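You operate a simulated robot arm through the tools that you are given. There is no shell and no other tool. Be economical: measure what you need, move in short steps, check, and stop when the job is done.

Carry out the task below with a simulated robot arm. There is one attempt and no reset: what you move stays moved.

TASK
Plug both leads into the supply, set twenty-four volts and switch on.
Fine: each plug in the socket of its colour, both in before the switch goes on.

Only the result counts: the job must be done as asked and must still hold three seconds after the hand-in. Knocking over, shifting, dropping, spilling or breaking anything else fails it.

THE ROBOT
A 6-joint arm with a two-finger parallel gripper, fixed in place. Base frame: the origin is at the foot of the arm, x ahead of it, y to its left, z up; the work surface is at about z = 0.892. Units: m, degrees, N and s.
With the tool pointing down near the work surface it reaches from about 0.24 to 0.66 m from the base axis. Its first joint turns from -66.0 to 66.0 degrees. Payload 2.9 kg.
The tool frame sits at the grasp point between the pads (the TCP): z along the fingers, y along the line on which they close. The tips reach 0.03 m beyond it. The gripper opens to 0.11 m. The fingers are 0.02 m wide and 0.01 m thick; the gripper's body (0.048 by 0.112 m) begins 0.055 m behind the TCP.
Orientation is that of the tool frame in the base frame, as a unit quaternion [x, y, z, w]. With the fingers straight down and closing along the base's y, the tool's x points along the base's -x, its y along +y and its z along -z.

THE INTERFACE
- The arm moves only by the tool jog_arm. Its argument "steps" is text: rows parted by semicolons, each of 7 numbers parted by spaces: the shift along the tool's x, y, z in m, then the turn, a rotation vector about the tool's x, y, z in degrees, then the gripper command, from -1 (shut) to 1 (fully open), values between in proportion. In form: tx ty tz rx ry rz hand; .... A call has 1 to 12 rows; each row shifts and turns the commanded pose from where the row before left it, along the tool's axes as they then stand. A row lasts 0.2 s, in which the tool goes at most 0.05 m and 8.6 degrees; a call with a longer step from one row to the next is refused whole, and so is a gripper value outside its range. A pose out of reach is approached as far as the arm can. The call stops where the force on the tool passes 40 N (or 10 N more than at its start, if that is more) or the arm is blocked; 0.2 s more then pass. The fingers move at their own pace (about 0.108 m/s each) and stop on an object; they squeeze with about 33 N. The grip force told is the motor's: it shows also when the fingers shut on nothing. Time passes only in rows, and 0.2 s behind the last, so rows that do not move let the fingers close. It gives the time, the measured TCP pose, the force on the tool (base axes), the opening and the grip force at its end, in the units of the frame above (readings bear some noise), with the torque about the TCP (base axes, N m) and any sound that the robot's microphone picked up, and new pictures: "views" is both (left out), scene, wrist or none.
- Cameras (640 x 400 px; columns grow to the right, rows downward): "scene" is fixed at [0.0784, 0.4492, 1.3955]; the picture's right is [-0.72, -0.69, 0.00], its down [-0.30, 0.32, -0.90] and it looks along [0.62, -0.65, -0.44] (base axes); focal length 279 px, centre (320, 200). "wrist" rides on the gripper at [0.072, 0.017, -0.103] in the tool frame; the picture's right is [-0.23, 0.97, 0.00], its down [-0.76, -0.18, -0.62] and it looks along [-0.61, -0.14, 0.78] (tool axes); focal length 222 px, centre (320, 200).
- measure_at(camera, pixels): there is no depth. For up to 12 entries [column, row, z] of the newest picture of that camera ("zoom" is the newest enlarged one), the place [x, y] in the base frame at which the ray of that pixel passes the height z, good to about 0.002 m, but the place of the scene camera against the robot may be out by one fixed shift of up to 0.025 m in any direction. It takes no simulated time.
- enlarge(camera, box): a new picture of the part [left, top, right, bottom] of that camera's present view, enlarged. It takes no simulated time.
- hand_in(): hands the job in; it is judged then, once.

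Work in short steps. Measure before you move; look again where a grasp or a placing could have gone wrong, and mend it. You have 80 turns and 200 pictures in all, those below and enlarged ones among them. Open the gripper and draw the arm clear of the work before you hand the job in, unless the task says otherwise; then end with one line.

The tools are called after "Request:" as name(argument=value, ...) on one line, values as JSON. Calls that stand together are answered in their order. jog_arm: Moves the arm, as the interface text tells. Its arguments: {"type":"object","properties":{"steps":{"type":"string"},"views":{"type":"string","enum":["both","scene","wrist","none"]}},"required":["steps"]} The other tools are called the same way: measure_at (camera, pixels) gives the place at which the rays of pixels pass given heights; enlarge (camera, box) takes an enlarged picture of a part of a camera's view; hand_in () hands the job in.

At the start:

```text
clock: 0.0
eef_pos: [0.3747, 0.0989, 1.2803]
tcp_rot: [0.0, 1.0, -0.001, 0.0]
contact_force: [0.6, -0.4, -0.2]
wrist_torque: [-0.03, 0.0, 0.03]
finger_gap: 0.1101
finger_force: 0.1
```

scene: 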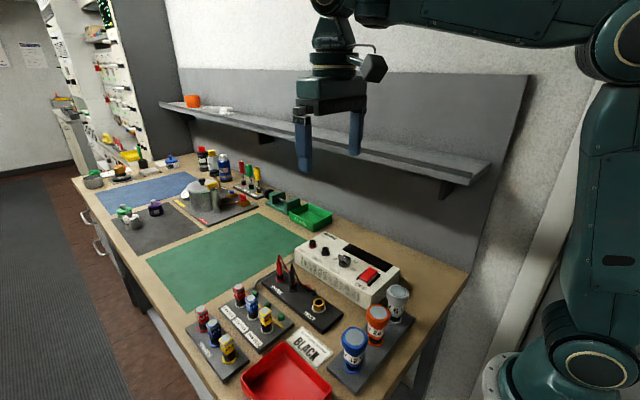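
wrist: 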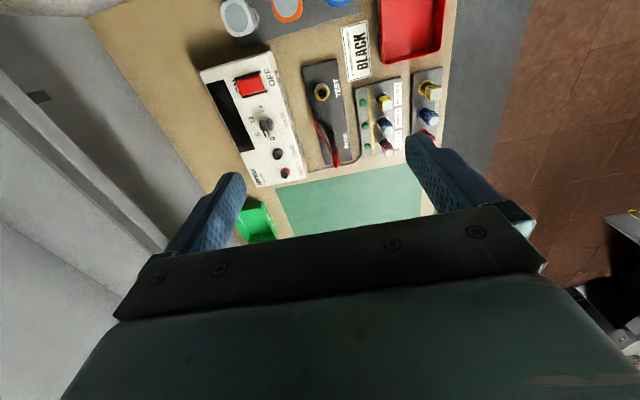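

The supply sits around scene (350,265), with the leads' plugs at (285,270). I enlarge both views for detail.

Request:
enlarge(camera="scene", box=[240, 220, 420, 340])

Request:
enlarge(camera="wrist", box=[190, 40, 370, 200])

```text
3.33 times, centred on (330, 280) of scene
```

zoom: 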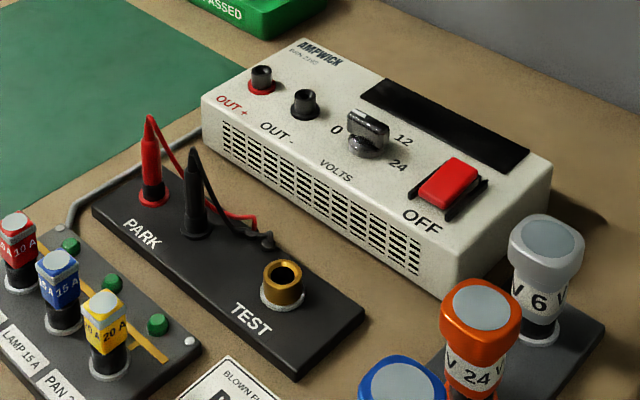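

```text
2.50 times, centred on (280, 120) of wrist
```

zoom: 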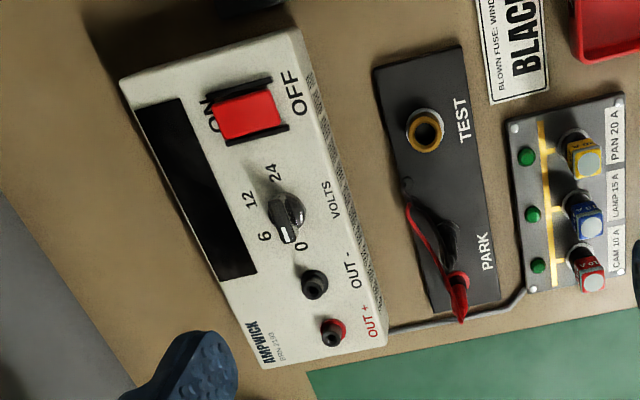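

The plugs are parked at zoom (460,285), with OUT- at (315,282), OUT+ at (331,330), the knob at (287,215) and the rocker at (248,115). I measure these at several heights, then move to a second viewpoint to triangulate.

Request:
measure_at(camera="zoom", pixels=[[315, 277, 0.95], [315, 277, 0.98], [331, 327, 0.95], [331, 327, 0.98], [287, 215, 0.97], [248, 115, 0.97], [461, 283, 0.93], [461, 283, 0.97], [425, 130, 0.93], [387, 335, 0.892], [310, 365, 0.95]])

Request:
jog_arm(steps="0.0 -0.05 0 0 0 0 1; 0.0 -0.05 0 0 0 0 1; 0.03 -0.03 0.02 0 0 0 1; 0.03 0 0.04 0 0 0 1; 0 0 0.04 0 0 0 1; 0 0 0 0 0 0 1")

```text
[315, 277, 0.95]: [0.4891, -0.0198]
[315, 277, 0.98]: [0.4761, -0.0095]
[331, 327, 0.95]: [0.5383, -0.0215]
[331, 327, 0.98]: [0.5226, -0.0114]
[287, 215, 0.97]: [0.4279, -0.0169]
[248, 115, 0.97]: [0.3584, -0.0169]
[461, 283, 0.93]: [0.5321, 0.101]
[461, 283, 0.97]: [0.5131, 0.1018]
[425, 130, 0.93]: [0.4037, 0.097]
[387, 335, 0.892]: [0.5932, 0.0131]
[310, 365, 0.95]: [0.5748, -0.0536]
```

```text
clock: 1.4
eef_pos: [0.3166, -0.0296, 1.1788]
tcp_rot: [0.0, 1.0, 0.0, -0.001]
contact_force: [-0.5, -0.3, 0.1]
wrist_torque: [0.01, -0.05, 0.03]
finger_gap: 0.1103
finger_force: 0.1
```

scene: 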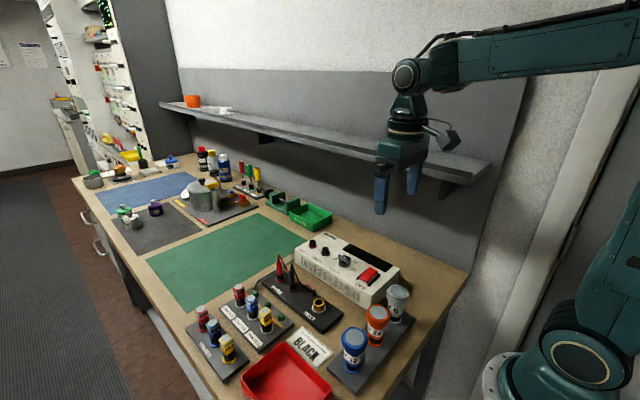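
wrist: 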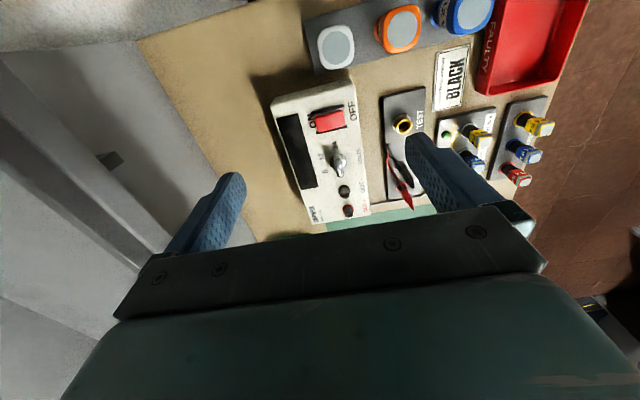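

The supply is now in the middle of the wrist view, so I enlarge it.

Request:
enlarge(camera="wrist", box=[260, 70, 430, 230])

```text
2.50 times, centred on (345, 150) of wrist
```

zoom: 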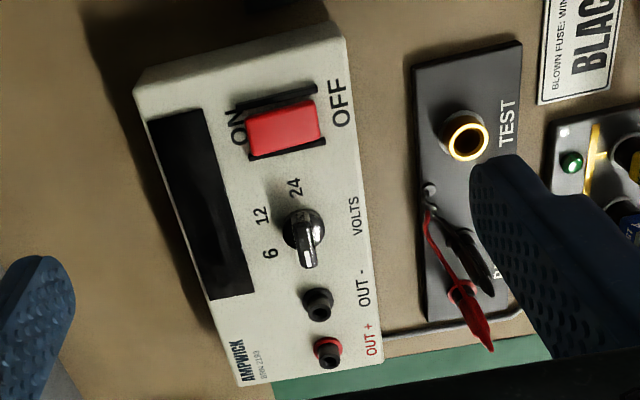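

I measure the same points from this viewpoint at two heights, to intersect them with the first set.

Request:
measure_at(camera="zoom", pixels=[[320, 302, 0.95], [320, 302, 0.98], [327, 354, 0.95], [327, 354, 0.98], [303, 228, 0.97], [284, 127, 0.97], [462, 292, 0.93], [468, 140, 0.93], [382, 362, 0.95], [240, 385, 0.95], [335, 30, 0.95], [135, 85, 0.95]])

```text
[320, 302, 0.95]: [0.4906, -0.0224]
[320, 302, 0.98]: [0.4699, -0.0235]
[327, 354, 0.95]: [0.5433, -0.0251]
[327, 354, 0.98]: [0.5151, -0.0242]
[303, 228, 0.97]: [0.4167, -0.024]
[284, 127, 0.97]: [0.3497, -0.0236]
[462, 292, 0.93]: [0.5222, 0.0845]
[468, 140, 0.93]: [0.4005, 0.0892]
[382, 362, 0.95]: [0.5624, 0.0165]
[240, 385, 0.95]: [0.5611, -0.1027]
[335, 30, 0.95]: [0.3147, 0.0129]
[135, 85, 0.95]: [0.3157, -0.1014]
```

The box top spans about x 0.315..0.562 and y -0.10..0.015, and the plugs are near (0.53,0.09) and (0.50,0.095). I move closer above the plugs for better triangulation.

Request:
jog_arm(steps="-0.03 0.03 0.02 0 0 0 1; -0.03 0.03 0.02 0 0 0 1; -0.03 0.03 0.02 0 0 0 1; -0.01 0.03 0.02 0 0 0 1; 0 0 0 0 0 0 1", views="wrist")

```text
clock: 2.6
eef_pos: [0.4137, 0.0908, 1.1004]
tcp_rot: [-0.001, 1.0, 0.0, 0.0]
contact_force: [0.4, 0.1, -0.5]
wrist_torque: [-0.01, 0.0, 0.0]
finger_gap: 0.1101
finger_force: 0.0
```

wrist: 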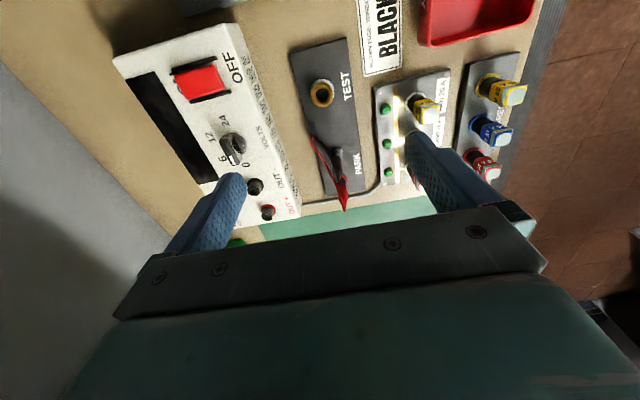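

The red plug is at (342,195) and the sockets at (255,186) and (268,211). I enlarge the picture.

Request:
enlarge(camera="wrist", box=[230, 120, 390, 220])

```text
4.00 times, centred on (310, 170) of wrist
```

zoom: 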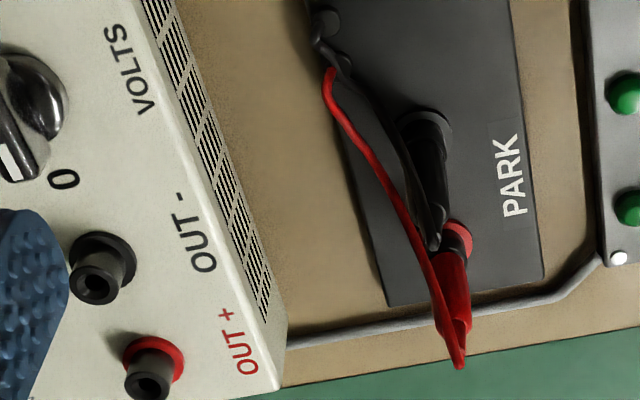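

Request:
measure_at(camera="zoom", pixels=[[428, 130, 0.905], [457, 240, 0.905], [434, 243, 0.95], [434, 243, 0.97], [434, 243, 0.99], [460, 366, 0.95], [460, 366, 0.97], [103, 255, 0.93], [95, 285, 0.945], [157, 358, 0.93], [150, 385, 0.945], [283, 385, 0.93]])

```text
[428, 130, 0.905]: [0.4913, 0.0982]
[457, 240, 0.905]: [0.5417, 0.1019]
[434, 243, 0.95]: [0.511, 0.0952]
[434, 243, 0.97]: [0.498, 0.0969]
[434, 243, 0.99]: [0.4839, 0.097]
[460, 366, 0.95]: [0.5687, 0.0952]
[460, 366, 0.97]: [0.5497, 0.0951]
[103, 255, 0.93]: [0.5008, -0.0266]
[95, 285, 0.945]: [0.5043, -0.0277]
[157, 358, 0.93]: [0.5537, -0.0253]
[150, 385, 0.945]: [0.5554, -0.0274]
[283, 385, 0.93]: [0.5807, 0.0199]
```

Black plug is at about (0.493,0.098), red at about (0.543,0.100), tops about 0.975. Next I get a close view of the sockets from over the supply.

Request:
jog_arm(steps="0 -0.04 0 0 0 0 1; 0 -0.04 0.02 0 0 0 1; 0 -0.04 0.02 0 0 0 1; 0 0 0 0 0 0 1", views="none")

Request:
enlarge(camera="wrist", box=[240, 60, 440, 220])

```text
clock: 3.6
eef_pos: [0.4147, -0.0286, 1.0596]
tcp_rot: [0.0, 1.0, 0.0, 0.0]
contact_force: [-0.1, 0.7, -0.1]
wrist_torque: [0.04, -0.03, -0.04]
finger_gap: 0.11
finger_force: 0.0
```

```text
2.50 times, centred on (340, 140) of wrist
```

zoom: 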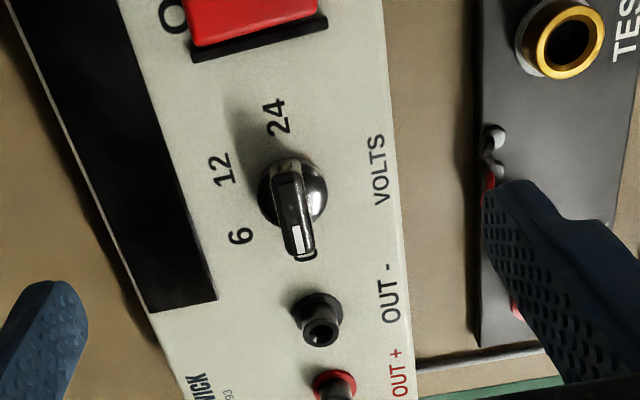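

Request:
measure_at(camera="zoom", pixels=[[318, 312, 0.93], [320, 332, 0.945], [320, 332, 0.95], [333, 382, 0.93], [283, 193, 0.93], [278, 118, 0.93], [223, 170, 0.93], [240, 236, 0.93], [299, 240, 0.955], [285, 183, 0.955], [390, 20, 0.93], [258, 12, 0.94]])

```text
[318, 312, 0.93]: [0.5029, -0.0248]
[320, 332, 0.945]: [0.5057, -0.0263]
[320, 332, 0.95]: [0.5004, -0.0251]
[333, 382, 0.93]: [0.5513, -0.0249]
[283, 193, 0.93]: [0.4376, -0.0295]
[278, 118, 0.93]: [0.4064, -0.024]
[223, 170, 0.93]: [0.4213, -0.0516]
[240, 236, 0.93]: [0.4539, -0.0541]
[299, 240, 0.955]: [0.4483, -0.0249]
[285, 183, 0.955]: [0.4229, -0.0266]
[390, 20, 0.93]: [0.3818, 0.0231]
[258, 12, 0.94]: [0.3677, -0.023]
```

Sockets: OUT- at about (0.500,-0.025), OUT+ at about (0.550,-0.025), post tops about 0.949, box top about 0.932. I take red first, so I move above it with the gripper half closed.

Request:
jog_arm(steps="0 0.045 0 0 0 0 -0.1; -0.02 0.045 0 0 0 0 -0.1; -0.035 0.037 0 0 0 0 -0.1; -0.035 0 0.0 0 0 0 -0.1; -0.035 0 0.02 0 0 0 -0.1; 0 0 0 0 0 0 -0.1", views="both")

Request:
enlarge(camera="wrist", box=[240, 100, 400, 220])

Request:
enlarge(camera="scene", box=[240, 210, 360, 310])

```text
refused: row 3 steps farther than a row can; nothing moved
```

```text
3.33 times, centred on (320, 160) of wrist
```

zoom: 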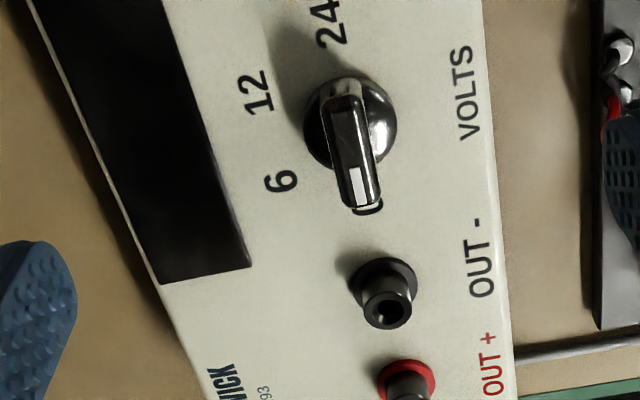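

```text
4.00 times, centred on (300, 260) of scene
```

zoom: 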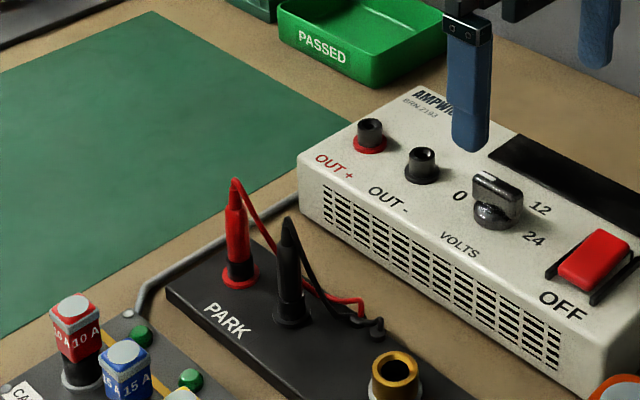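

The call was refused for too long a step, so I split it. The parked post is visible under the red body, so the body spans roughly z 0.921–0.96.

Request:
jog_arm(steps="0 0.045 0 0 0 0 -0.1; -0.01 0.045 0 0 0 0 -0.1; -0.03 0.037 0 0 0 0 -0.1; -0.03 0 0.0 0 0 0 -0.1; -0.03 0 0.0 0 0 0 -0.1; -0.02 0 0.01 0 0 0 -0.1; 0 0 0 0 0 0 -0.1", views="none")

Request:
enlarge(camera="wrist", box=[240, 100, 400, 220])

Request:
enlarge(camera="scene", box=[240, 210, 360, 310])

```text
clock: 5.2
eef_pos: [0.5358, 0.0939, 1.0479]
tcp_rot: [0.0, 1.0, 0.0, 0.0]
contact_force: [-0.4, 0.0, 0.0]
wrist_torque: [-0.01, 0.06, 0.0]
finger_gap: 0.0494
finger_force: 0.1
```

```text
3.33 times, centred on (320, 160) of wrist
```

zoom: 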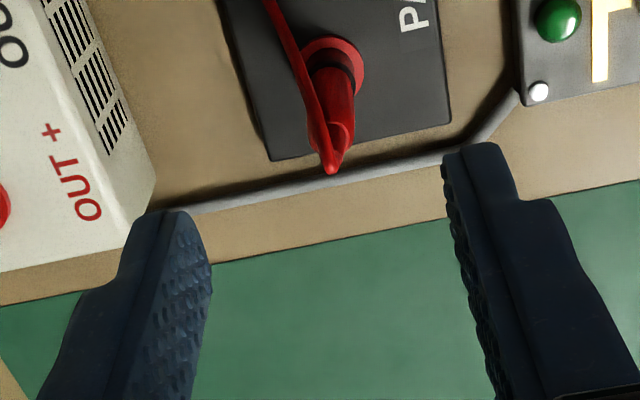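

```text
4.00 times, centred on (300, 260) of scene
```

zoom: 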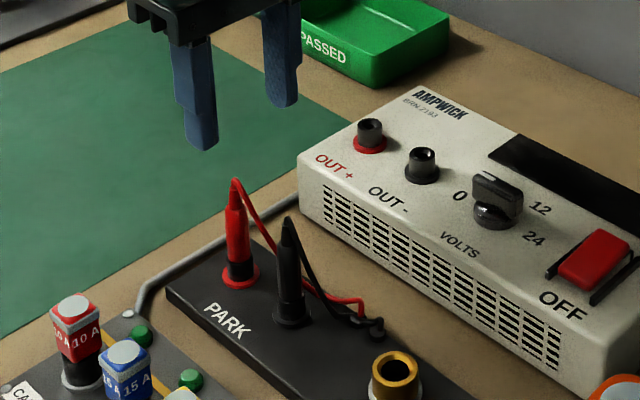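

Request:
enlarge(camera="wrist", box=[280, 90, 360, 150])

```text
6.67 times, centred on (320, 120) of wrist
```

zoom: 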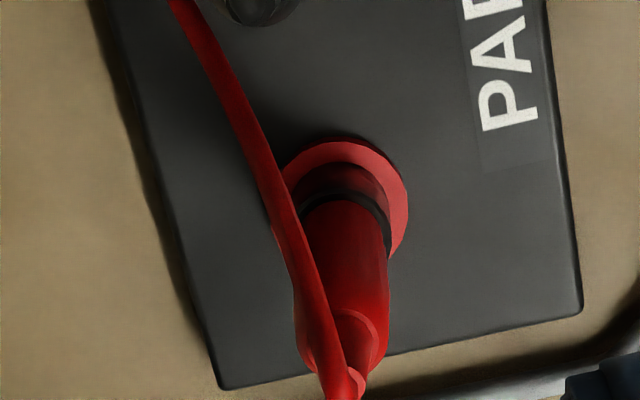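

Request:
measure_at(camera="zoom", pixels=[[345, 202, 0.908], [345, 202, 0.912], [340, 345, 0.955], [340, 345, 0.96], [358, 385, 0.975], [303, 230, 0.925], [390, 230, 0.925], [220, 388, 0.905], [582, 310, 0.905]])

```text
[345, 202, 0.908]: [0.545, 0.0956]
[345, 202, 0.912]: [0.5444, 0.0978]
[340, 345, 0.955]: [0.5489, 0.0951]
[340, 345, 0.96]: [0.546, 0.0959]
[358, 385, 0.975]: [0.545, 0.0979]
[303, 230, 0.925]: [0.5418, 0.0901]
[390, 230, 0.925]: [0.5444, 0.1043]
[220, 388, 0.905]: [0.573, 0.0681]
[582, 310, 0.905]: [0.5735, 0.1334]
```

The red plug axis is at about (0.545,0.097). I descend around it with x offset +2 mm to keep clear of the cable.

Request:
jog_arm(steps="-0.011 0.003 0.02 0 0 0 -0.1; 0 0 0.025 0 0 0 -0.1; 0 0 0.025 0 0 0 -0.1; 0 0 0.02 0 0 0 -0.1; 0 0 0 0 0 0 -0.1", views="wrist")

Request:
enlarge(camera="scene", box=[240, 210, 360, 310])

```text
clock: 6.4
eef_pos: [0.5448, 0.0996, 0.9591]
tcp_rot: [0.0, 1.0, 0.0, 0.001]
contact_force: [-0.6, -0.4, 0.5]
wrist_torque: [0.01, 0.0, -0.03]
finger_gap: 0.0493
finger_force: 0.1
```

wrist: 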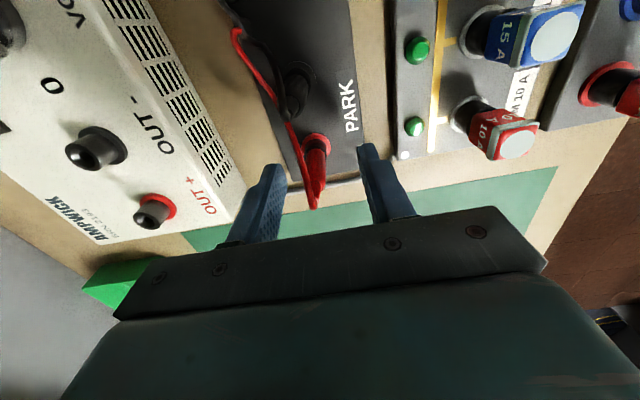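

```text
4.00 times, centred on (300, 260) of scene
```

zoom: 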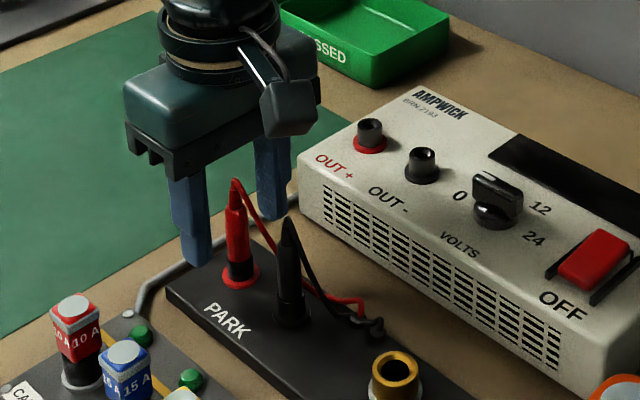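

The plug stands between the fingers in both views, so I close on it.

Request:
jog_arm(steps="0 0 0 0 0 0 -0.6; 0 0 0 0 0 0 -1; 0 0 0 0 0 0 -1; 0 0 0 0 0 0 -1", views="wrist")

Request:
enlarge(camera="scene", box=[240, 210, 360, 310])

```text
clock: 7.4
eef_pos: [0.5447, 0.0981, 0.9592]
tcp_rot: [0.001, 1.0, -0.001, 0.0]
contact_force: [0.9, -14.5, 1.0]
wrist_torque: [-0.76, 0.01, -0.08]
finger_gap: 0.0112
finger_force: 33.0
```

wrist: 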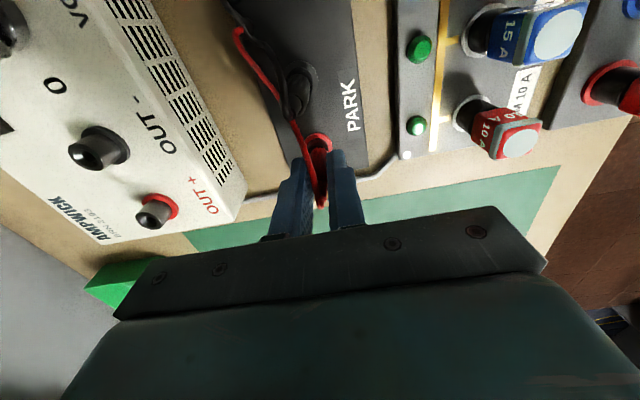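

```text
4.00 times, centred on (300, 260) of scene
```

zoom: 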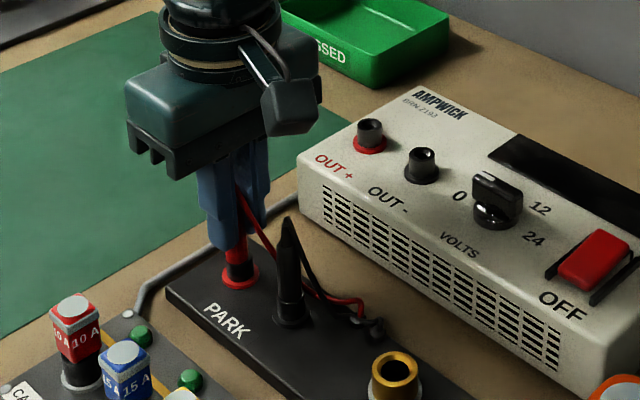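

Gripped at 11 mm, with a -14.5 N side load because I am about 1.5 mm too far +y. I relax by -2 mm, then lift straight.

Request:
jog_arm(steps="0 -0.002 0 0 0 0 -1; 0 0 0 0 0 0 -1", views="none")

```text
clock: 8.0
eef_pos: [0.5448, 0.0978, 0.9597]
tcp_rot: [-0.001, 1.0, 0.0, 0.001]
contact_force: [-1.1, -7.4, 3.0]
wrist_torque: [-0.47, 0.05, -0.02]
finger_gap: 0.011
finger_force: 33.3
```

Request:
jog_arm(steps="0 -0.002 -0.002 0 0 0 -1; 0 0 -0.01 0 0 0 -1; 0 0 -0.01 0 0 0 -1; 0 0 -0.01 0 0 0 -1; 0 0 -0.02 0 0 0 -1; 0 0 0 0 0 0 -1", views="wrist")

Request:
enlarge(camera="scene", box=[240, 210, 360, 310])

```text
clock: 9.4
eef_pos: [0.5448, 0.0949, 1.0119]
tcp_rot: [0.0, 1.0, 0.0, 0.0]
contact_force: [0.7, 0.1, 0.0]
wrist_torque: [0.0, -0.02, 0.0]
finger_gap: 0.011
finger_force: 33.2
```

wrist: 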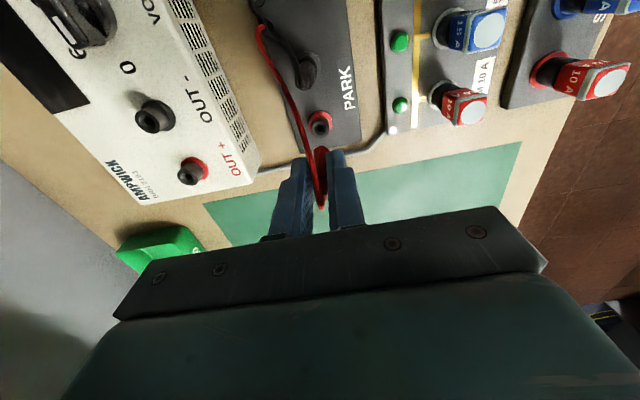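

```text
4.00 times, centred on (300, 260) of scene
```

zoom: 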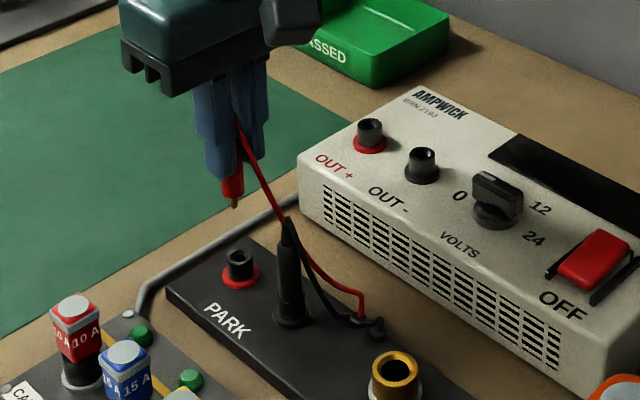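

The plug is out and its pin is visible. I measure the displacement from the empty park post to OUT+, using the two hole centres.

Request:
enlarge(camera="wrist", box=[170, 90, 350, 200])

```text
3.56 times, centred on (260, 145) of wrist
```

zoom: 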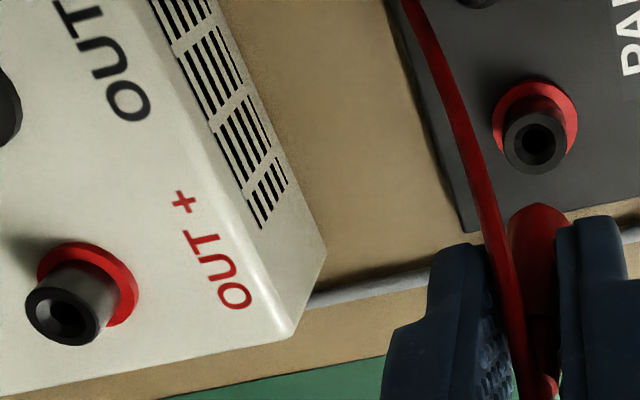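

Request:
measure_at(camera="zoom", pixels=[[536, 143, 0.917], [536, 143, 0.922], [535, 119, 0.907], [62, 316, 0.945], [62, 316, 0.95], [62, 316, 0.955], [87, 284, 0.93], [87, 284, 0.935]])

```text
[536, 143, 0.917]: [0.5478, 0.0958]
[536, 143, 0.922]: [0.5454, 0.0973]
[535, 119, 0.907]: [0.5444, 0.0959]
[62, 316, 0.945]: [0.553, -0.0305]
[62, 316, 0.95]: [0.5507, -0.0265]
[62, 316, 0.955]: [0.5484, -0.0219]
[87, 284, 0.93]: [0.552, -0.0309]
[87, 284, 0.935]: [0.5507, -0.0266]
```

OUT+ is at about (0.5505,-0.026). I carry the red plug over to it at a safe height and look from there.

Request:
jog_arm(steps="0 0 -0.02 0 0 0 -1; 0 -0.03 0 0 0 0 -1; 0 -0.03 0 0 0 0 -1; 0 -0.03 0 0 0 0 -1; 0 -0.03 0 0 0 0 -1; 0 0 0 0 0 0 -1", views="wrist")

Request:
enlarge(camera="wrist", box=[260, 80, 400, 220])

Request:
enlarge(camera="scene", box=[270, 190, 390, 290])

```text
clock: 10.8
eef_pos: [0.5431, -0.0253, 1.0311]
tcp_rot: [0.0, 1.0, 0.0, 0.001]
contact_force: [-0.9, 0.1, 0.4]
wrist_torque: [0.01, 0.0, 0.03]
finger_gap: 0.0109
finger_force: 32.7
```

wrist: 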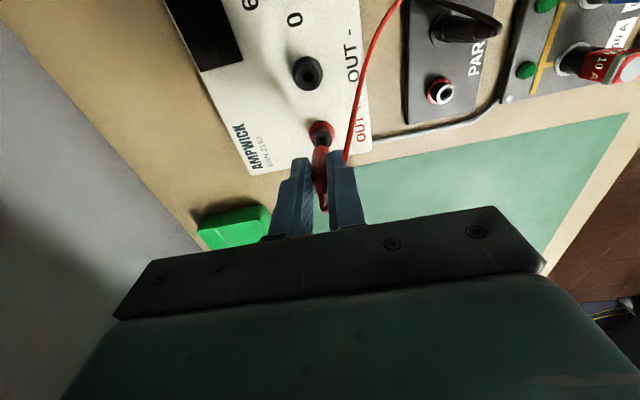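

```text
2.86 times, centred on (330, 150) of wrist
```

zoom: 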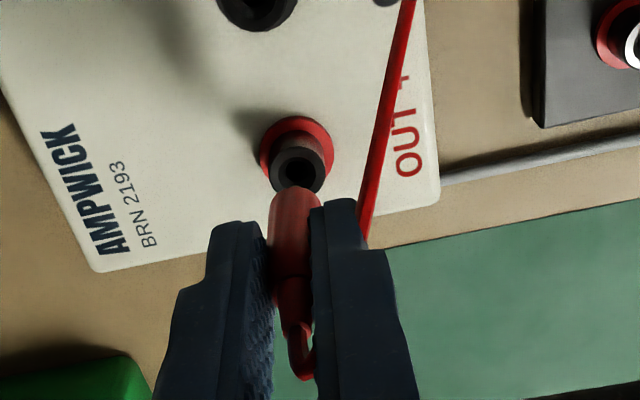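

```text
4.00 times, centred on (330, 240) of scene
```

zoom: 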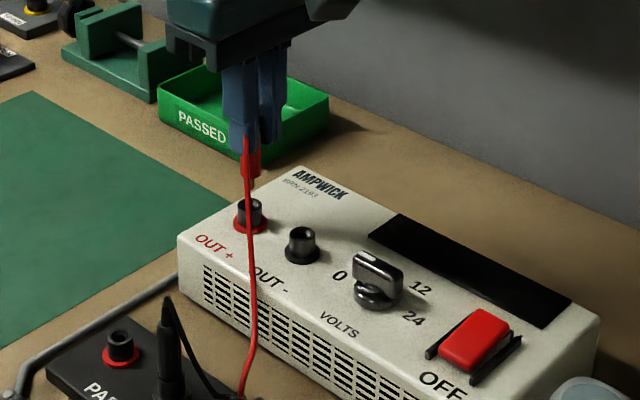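

I measure the OUT+ hole at about wrist (322,139), the OUT- hole at about (307,73), and the red flange.

Request:
measure_at(camera="wrist", pixels=[[322, 139.3, 0.945], [322, 139.3, 0.95], [321, 132.7, 0.933], [308, 74, 0.948]])

Request:
enlarge(camera="wrist", box=[290, 110, 350, 170])

```text
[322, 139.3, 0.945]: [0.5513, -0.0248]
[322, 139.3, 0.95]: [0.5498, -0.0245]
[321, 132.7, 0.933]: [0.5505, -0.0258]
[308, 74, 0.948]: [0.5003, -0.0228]
```

```text
6.67 times, centred on (320, 140) of wrist
```

zoom: 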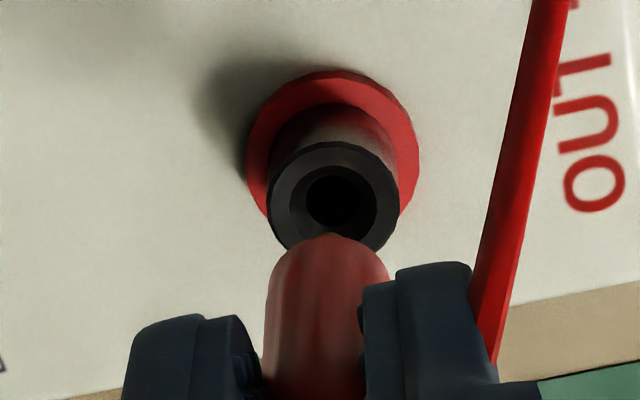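

Request:
measure_at(camera="zoom", pixels=[[326, 236, 0.9926], [326, 236, 0.998], [335, 198, 0.949], [270, 290, 1.0], [388, 270, 1.0]])

```text
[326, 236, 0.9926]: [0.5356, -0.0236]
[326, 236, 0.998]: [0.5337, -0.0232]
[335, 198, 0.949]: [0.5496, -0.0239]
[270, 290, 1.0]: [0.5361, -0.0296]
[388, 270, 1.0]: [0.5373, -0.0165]
```

The plug axis is at about x 0.542, y -0.0235, and the hole at (0.550,-0.024). I shift +8 mm in x and lower to just above the post.

Request:
jog_arm(steps="-0.008 0 0.0 0 0 0 -1; 0 0 0.015 0 0 0 -1; 0 0 0 0 0 0 -1", views="none")

Request:
enlarge(camera="wrist", box=[290, 110, 350, 170])

Request:
enlarge(camera="scene", box=[290, 210, 350, 260])

```text
clock: 11.6
eef_pos: [0.5524, -0.0246, 1.0174]
tcp_rot: [0.0, 1.0, 0.0, 0.0]
contact_force: [-4.5, 1.7, 9.5]
wrist_torque: [0.21, 0.17, 0.02]
finger_gap: 0.0112
finger_force: 32.8
```

```text
6.67 times, centred on (320, 140) of wrist
```

zoom: 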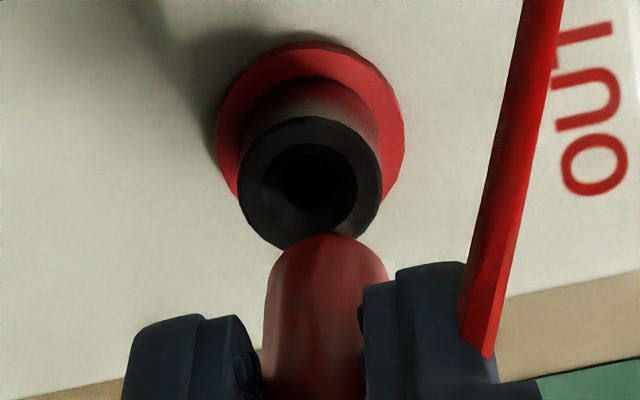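

```text
8.00 times, centred on (320, 235) of scene
```

zoom: 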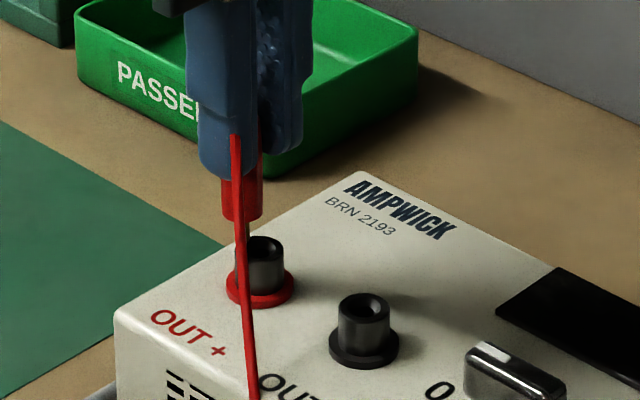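

There is contact (9.5 N up): the scene shows the pin on the left (+x/+y) rim of the post. I lift slightly and measure again.

Request:
jog_arm(steps="0 0 -0.008 0 0 0 -1; 0 0 0 0 0 0 -1", views="none")

Request:
enlarge(camera="scene", box=[300, 210, 340, 250])

Request:
enlarge(camera="wrist", box=[290, 110, 350, 170])

Request:
measure_at(camera="zoom", pixels=[[310, 187, 0.945], [310, 187, 0.95], [310, 187, 0.955], [310, 187, 0.96], [326, 235, 0.98]])

```text
clock: 12.2
eef_pos: [0.5539, -0.0252, 1.0253]
tcp_rot: [-0.001, 1.0, 0.0, 0.0]
contact_force: [-1.0, 0.3, 0.3]
wrist_torque: [0.01, -0.04, 0.05]
finger_gap: 0.0112
finger_force: 32.9
```

```text
10.00 times, centred on (320, 230) of scene
```

zoom: 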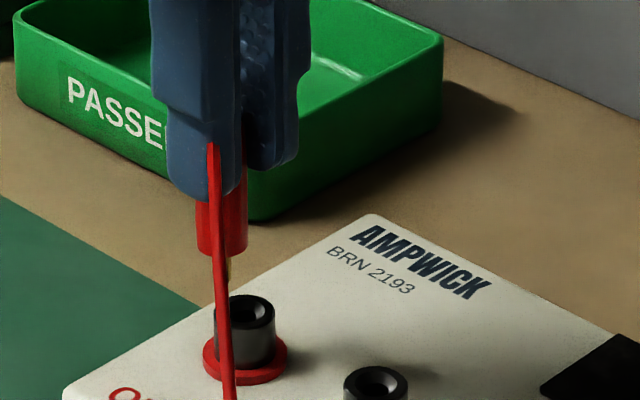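

```text
6.67 times, centred on (320, 140) of wrist
```

zoom: 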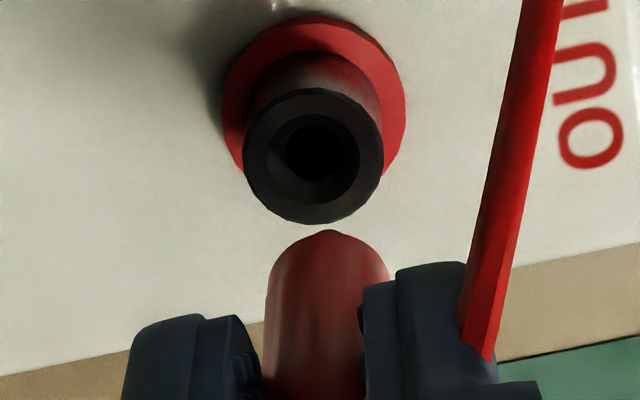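

```text
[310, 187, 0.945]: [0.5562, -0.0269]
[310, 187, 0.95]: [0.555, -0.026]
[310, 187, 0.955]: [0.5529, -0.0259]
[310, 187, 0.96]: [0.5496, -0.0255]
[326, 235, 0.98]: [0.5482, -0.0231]
```

Request:
measure_at(camera="zoom", pixels=[[313, 154, 0.945], [313, 154, 0.95], [313, 154, 0.955], [328, 231, 0.98], [328, 231, 0.985], [267, 290, 0.99], [388, 270, 0.99]])

```text
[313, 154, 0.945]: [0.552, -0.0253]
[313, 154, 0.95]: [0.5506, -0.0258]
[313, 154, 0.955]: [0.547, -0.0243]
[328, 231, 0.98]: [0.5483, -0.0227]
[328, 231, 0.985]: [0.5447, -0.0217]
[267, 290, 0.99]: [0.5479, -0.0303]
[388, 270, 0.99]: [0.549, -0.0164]
```

The plug axis is at about (0.556,-0.023) and the hole at (0.550,-0.0255); the scene agrees on a ~6 mm offset. I correct by -6 mm in x and -2.5 mm in y.

Request:
jog_arm(steps="0.006 -0.0025 0.0 0 0 0 -1; 0 0 0 0 0 0 -1", views="none")

Request:
enlarge(camera="scene", box=[300, 210, 340, 250])

Request:
enlarge(camera="wrist", box=[290, 110, 350, 170])

```text
clock: 12.8
eef_pos: [0.5484, -0.0274, 1.0256]
tcp_rot: [0.0, 1.0, 0.0, 0.001]
contact_force: [0.5, -0.2, -0.3]
wrist_torque: [0.04, 0.02, -0.03]
finger_gap: 0.0111
finger_force: 32.8
```

```text
10.00 times, centred on (320, 230) of scene
```

zoom: 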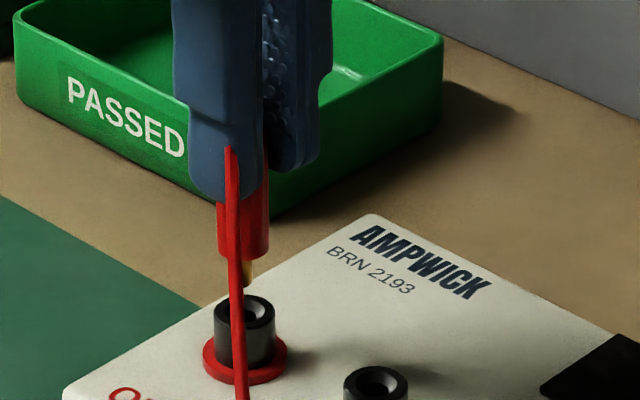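

```text
6.67 times, centred on (320, 140) of wrist
```

zoom: 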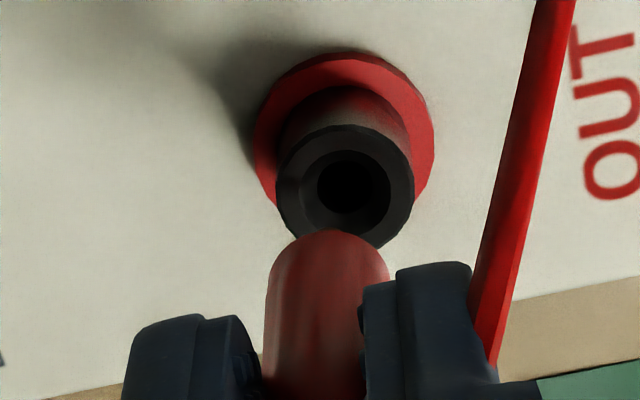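

Request:
measure_at(camera="zoom", pixels=[[346, 188, 0.951], [346, 188, 0.953], [328, 231, 0.977], [267, 290, 0.99], [388, 270, 0.99]])

```text
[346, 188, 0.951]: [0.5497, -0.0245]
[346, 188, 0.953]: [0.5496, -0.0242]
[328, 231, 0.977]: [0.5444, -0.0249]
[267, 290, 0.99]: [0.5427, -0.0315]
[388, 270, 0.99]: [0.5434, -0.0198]
```

Alignment is within about 1 mm, so I descend gently with a +0.5 mm y trim and watch the force.

Request:
jog_arm(steps="0 0.0005 0.004 0 0 0 -1; 0 0 0.004 0 0 0 -1; 0 0 0.003 0 0 0 -1; 0 0 0 0 0 0 -1", views="none")

Request:
enlarge(camera="scene", box=[300, 210, 340, 250])

```text
clock: 13.8
eef_pos: [0.5464, -0.0256, 1.014]
tcp_rot: [-0.001, 1.0, 0.0, -0.002]
contact_force: [-5.8, 4.4, 5.1]
wrist_torque: [0.24, 0.36, 0.01]
finger_gap: 0.0112
finger_force: 32.7
```

```text
10.00 times, centred on (320, 230) of scene
```

zoom: 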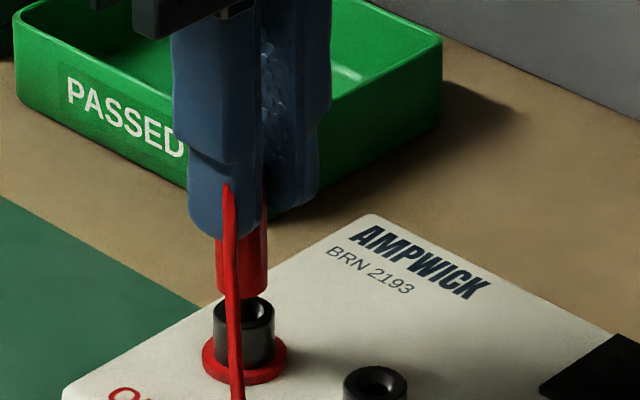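

Reaction is -5.8 N in x and +4.4 N in y, so the chamfer is guiding toward -x,+y. I follow that compliantly while pressing slightly.

Request:
jog_arm(steps="0.0015 0.001 0 0 0 0 -1; 0.001 0.0005 0.002 0 0 0 -1; 0 0 0 0 0 0 -1", views="none")

Request:
enlarge(camera="scene", box=[300, 210, 340, 250])

Request:
enlarge(camera="wrist", box=[290, 110, 350, 170])

```text
clock: 14.6
eef_pos: [0.5456, -0.0251, 1.0116]
tcp_rot: [0.001, 1.0, 0.0, 0.0]
contact_force: [-1.0, 0.4, 0.2]
wrist_torque: [0.05, -0.03, 0.01]
finger_gap: 0.011
finger_force: 33.2
```

```text
10.00 times, centred on (320, 230) of scene
```

zoom: 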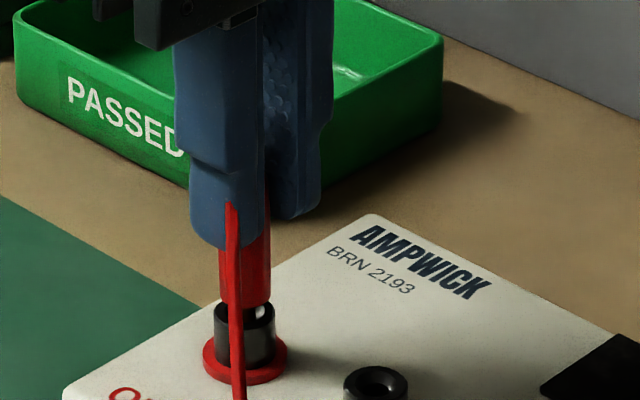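

```text
6.67 times, centred on (320, 140) of wrist
```

zoom: 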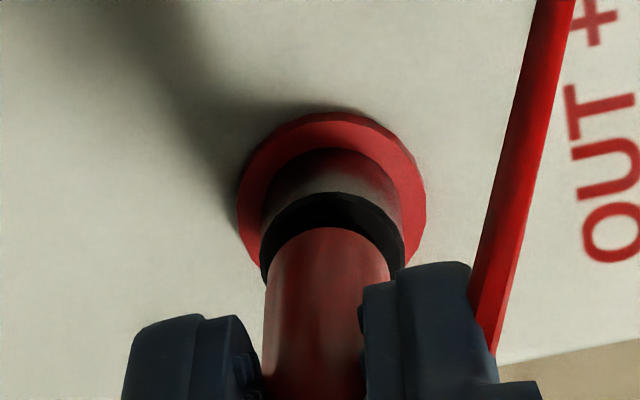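

The side force fell to near zero, so the pin is in the hole. I press down in small steps.

Request:
jog_arm(steps="0 0 0.004 0 0 0 -1; 0 0 0.004 0 0 0 -1; 0 0 0.004 0 0 0 -1; 0 0 0 0 0 0 -1", views="none")

Request:
enlarge(camera="scene", box=[300, 210, 340, 250])

```text
clock: 15.6
eef_pos: [0.5467, -0.0255, 1.0019]
tcp_rot: [-0.001, 1.0, 0.0, 0.003]
contact_force: [-4.3, 2.3, 29.7]
wrist_torque: [0.39, 0.04, 0.06]
finger_gap: 0.0111
finger_force: 33.1
```

```text
10.00 times, centred on (320, 230) of scene
```

zoom: 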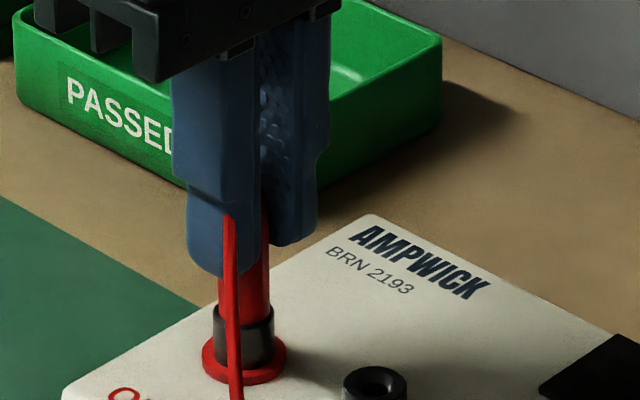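

At 29.7 N the body is sitting on the post. I release slightly and inspect.

Request:
jog_arm(steps="0 0 -0.002 0 0 0 -1; 0 0 0 0 0 0 -0.3; 0 0 0 0 0 0 -0.3; 0 0 -0.02 0 0 0 -0.3; 0 0 -0.03 0 0 0 -0.3; 0 0 -0.03 0 0 0 -0.3; 0.02 0.03 0 0 0 0 -0.3; 0 0 0 0 0 0 -0.3", views="wrist")

Request:
enlarge(camera="scene", box=[260, 215, 340, 295])

Request:
enlarge(camera="wrist", box=[270, 80, 430, 200])

```text
clock: 17.4
eef_pos: [0.5244, 0.0072, 1.0824]
tcp_rot: [0.0, 1.0, 0.0, 0.001]
contact_force: [0.1, -1.4, -0.9]
wrist_torque: [0.01, -0.01, -0.01]
finger_gap: 0.0383
finger_force: 0.1
```

wrist: 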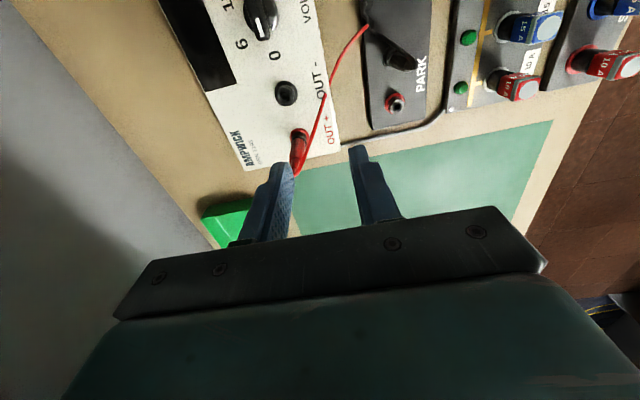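

```text
5.00 times, centred on (300, 255) of scene
```

zoom: 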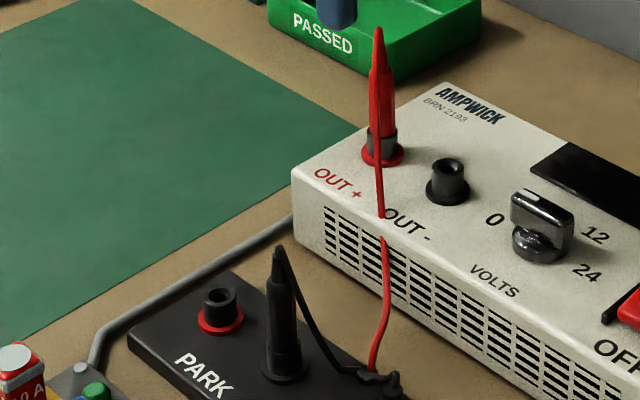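

```text
3.33 times, centred on (350, 140) of wrist
```

zoom: 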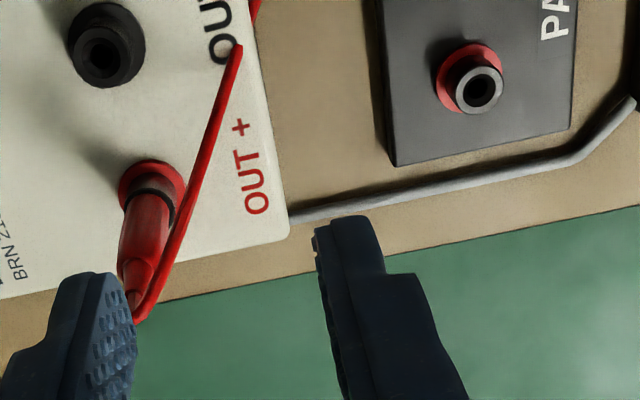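

Red is seated fully, looking just as it did when parked. Now I move above the black plug.

Request:
jog_arm(steps="0.02 0.03 0 0 0 0 -0.1; 0.02 0.03 0 0 0 0 -0.1; 0 0.028 0.03 0 0 0 -0.1; 0 0 0 0 0 0 -0.1", views="none")

Request:
enlarge(camera="wrist", box=[270, 90, 370, 190])

```text
clock: 18.4
eef_pos: [0.4856, 0.0926, 1.0531]
tcp_rot: [-0.001, 1.0, 0.001, 0.0]
contact_force: [-0.7, 0.4, -0.4]
wrist_torque: [0.01, -0.01, 0.01]
finger_gap: 0.0496
finger_force: 0.1
```

```text
4.00 times, centred on (320, 140) of wrist
```

zoom: 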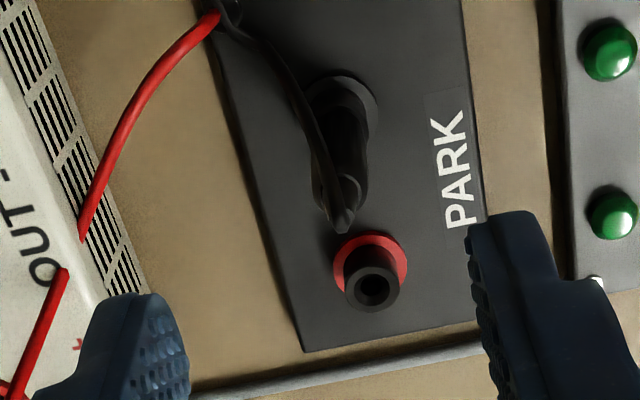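

Request:
measure_at(camera="zoom", pixels=[[341, 111, 0.908], [370, 264, 0.908], [372, 288, 0.922], [350, 190, 0.965], [342, 228, 0.975]])

```text
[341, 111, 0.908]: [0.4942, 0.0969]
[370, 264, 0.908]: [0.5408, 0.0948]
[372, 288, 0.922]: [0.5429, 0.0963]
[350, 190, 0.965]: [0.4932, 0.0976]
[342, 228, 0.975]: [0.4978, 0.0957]
```

The black plug is at about (0.494,0.096). I descend around it in the same way as red.

Request:
jog_arm(steps="-0.009 0.003 0.02 0 0 0 -0.1; 0 0 0.025 0 0 0 -0.1; 0 0 0.025 0 0 0 -0.1; 0 0 0.024 0 0 0 -0.1; 0 0 0 0 0 0 -0.1; 0 0 0 0 0 0 -0.6; 0 0 0 0 0 0 -1; 0 0 0 0 0 0 -1; 0 0 0 0 0 0 -1", views="wrist")

Request:
enlarge(camera="scene", box=[260, 215, 340, 295])

```text
clock: 20.4
eef_pos: [0.4946, 0.0956, 0.9588]
tcp_rot: [0.0, 1.0, 0.0, 0.0]
contact_force: [0.0, -0.6, -0.3]
wrist_torque: [-0.09, -0.06, -0.03]
finger_gap: 0.0107
finger_force: 32.6
```

wrist: 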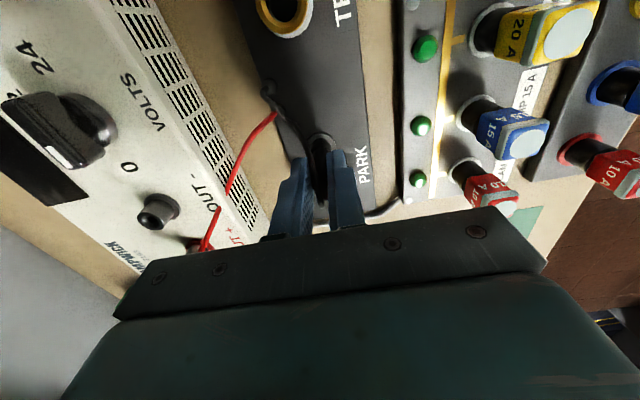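

```text
5.00 times, centred on (300, 255) of scene
```

zoom: 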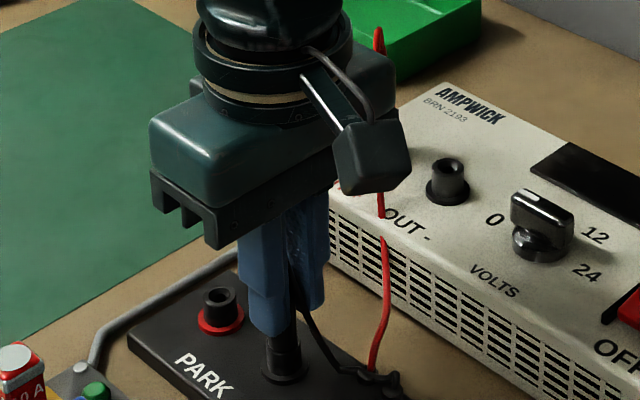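

The grip is centred with no side load. I lift and carry black to above OUT-.

Request:
jog_arm(steps="0 0 -0.01 0 0 0 -1; 0 0 -0.01 0 0 0 -1; 0 0 -0.02 0 0 0 -1; 0 0 -0.03 0 0 0 -1; 0 -0.03 0 0 0 0 -1; 0 -0.03 0 0 0 0 -1; 0 -0.03 0 0 0 0 -1; -0.001 -0.0308 0 0 0 0 -1; 0 0 0 0 0 0 -1", views="none")

Request:
enlarge(camera="scene", box=[310, 210, 360, 260])

Request:
enlarge(camera="wrist", box=[290, 110, 350, 170])

```text
clock: 22.4
eef_pos: [0.4962, -0.0246, 1.0274]
tcp_rot: [0.0, 1.0, 0.0, 0.0]
contact_force: [0.6, 0.1, -0.1]
wrist_torque: [0.02, -0.01, 0.01]
finger_gap: 0.011
finger_force: 33.3
```

```text
8.00 times, centred on (335, 235) of scene
```

zoom: 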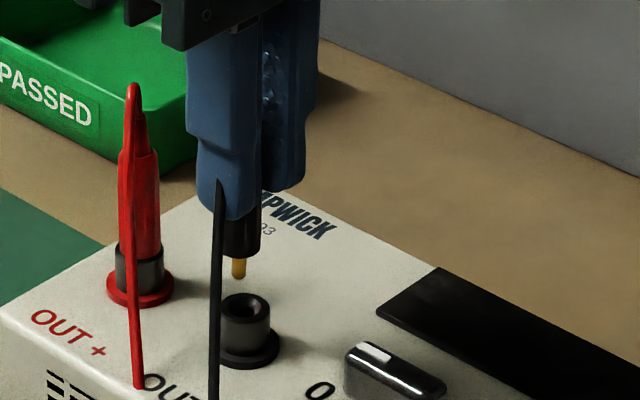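

```text
6.67 times, centred on (320, 140) of wrist
```

zoom: 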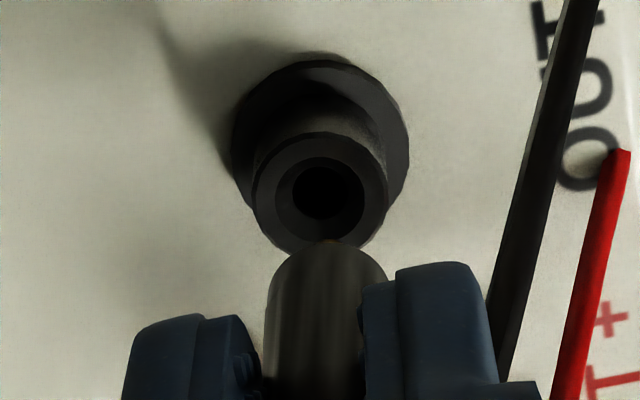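

Request:
measure_at(camera="zoom", pixels=[[324, 190, 0.951], [327, 247, 0.979], [267, 290, 0.992], [388, 270, 0.992]])

```text
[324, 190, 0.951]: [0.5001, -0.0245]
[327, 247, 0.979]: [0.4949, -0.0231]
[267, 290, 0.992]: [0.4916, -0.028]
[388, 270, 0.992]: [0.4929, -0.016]
```

The offset is about -2.5 mm in x and -1.5 mm in y, consistent across the scene view and the red plug's experience. I correct and descend.

Request:
jog_arm(steps="0.0025 -0.0015 0 0 0 0 -1; 0 0 0.005 0 0 0 -1; 0 0 0.004 0 0 0 -1; 0 0 0.003 0 0 0 -1; 0 0 0 0 0 0 -1", views="none")

Request:
enlarge(camera="scene", box=[310, 210, 360, 260])

```text
clock: 23.6
eef_pos: [0.4937, -0.025, 1.0154]
tcp_rot: [0.0, 1.0, 0.0, 0.0]
contact_force: [0.1, 0.8, -0.6]
wrist_torque: [-0.01, 0.0, 0.01]
finger_gap: 0.0111
finger_force: 33.4
```

```text
8.00 times, centred on (335, 235) of scene
```

zoom: 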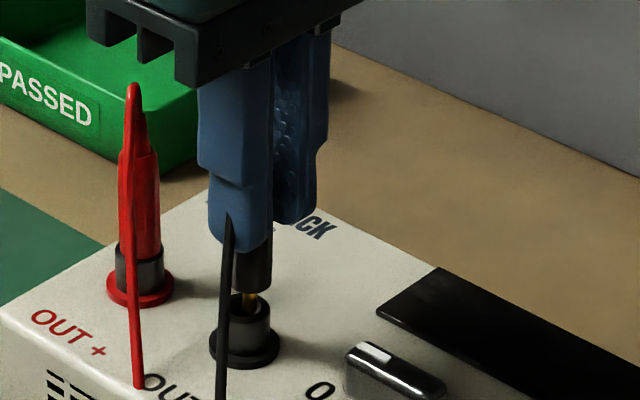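

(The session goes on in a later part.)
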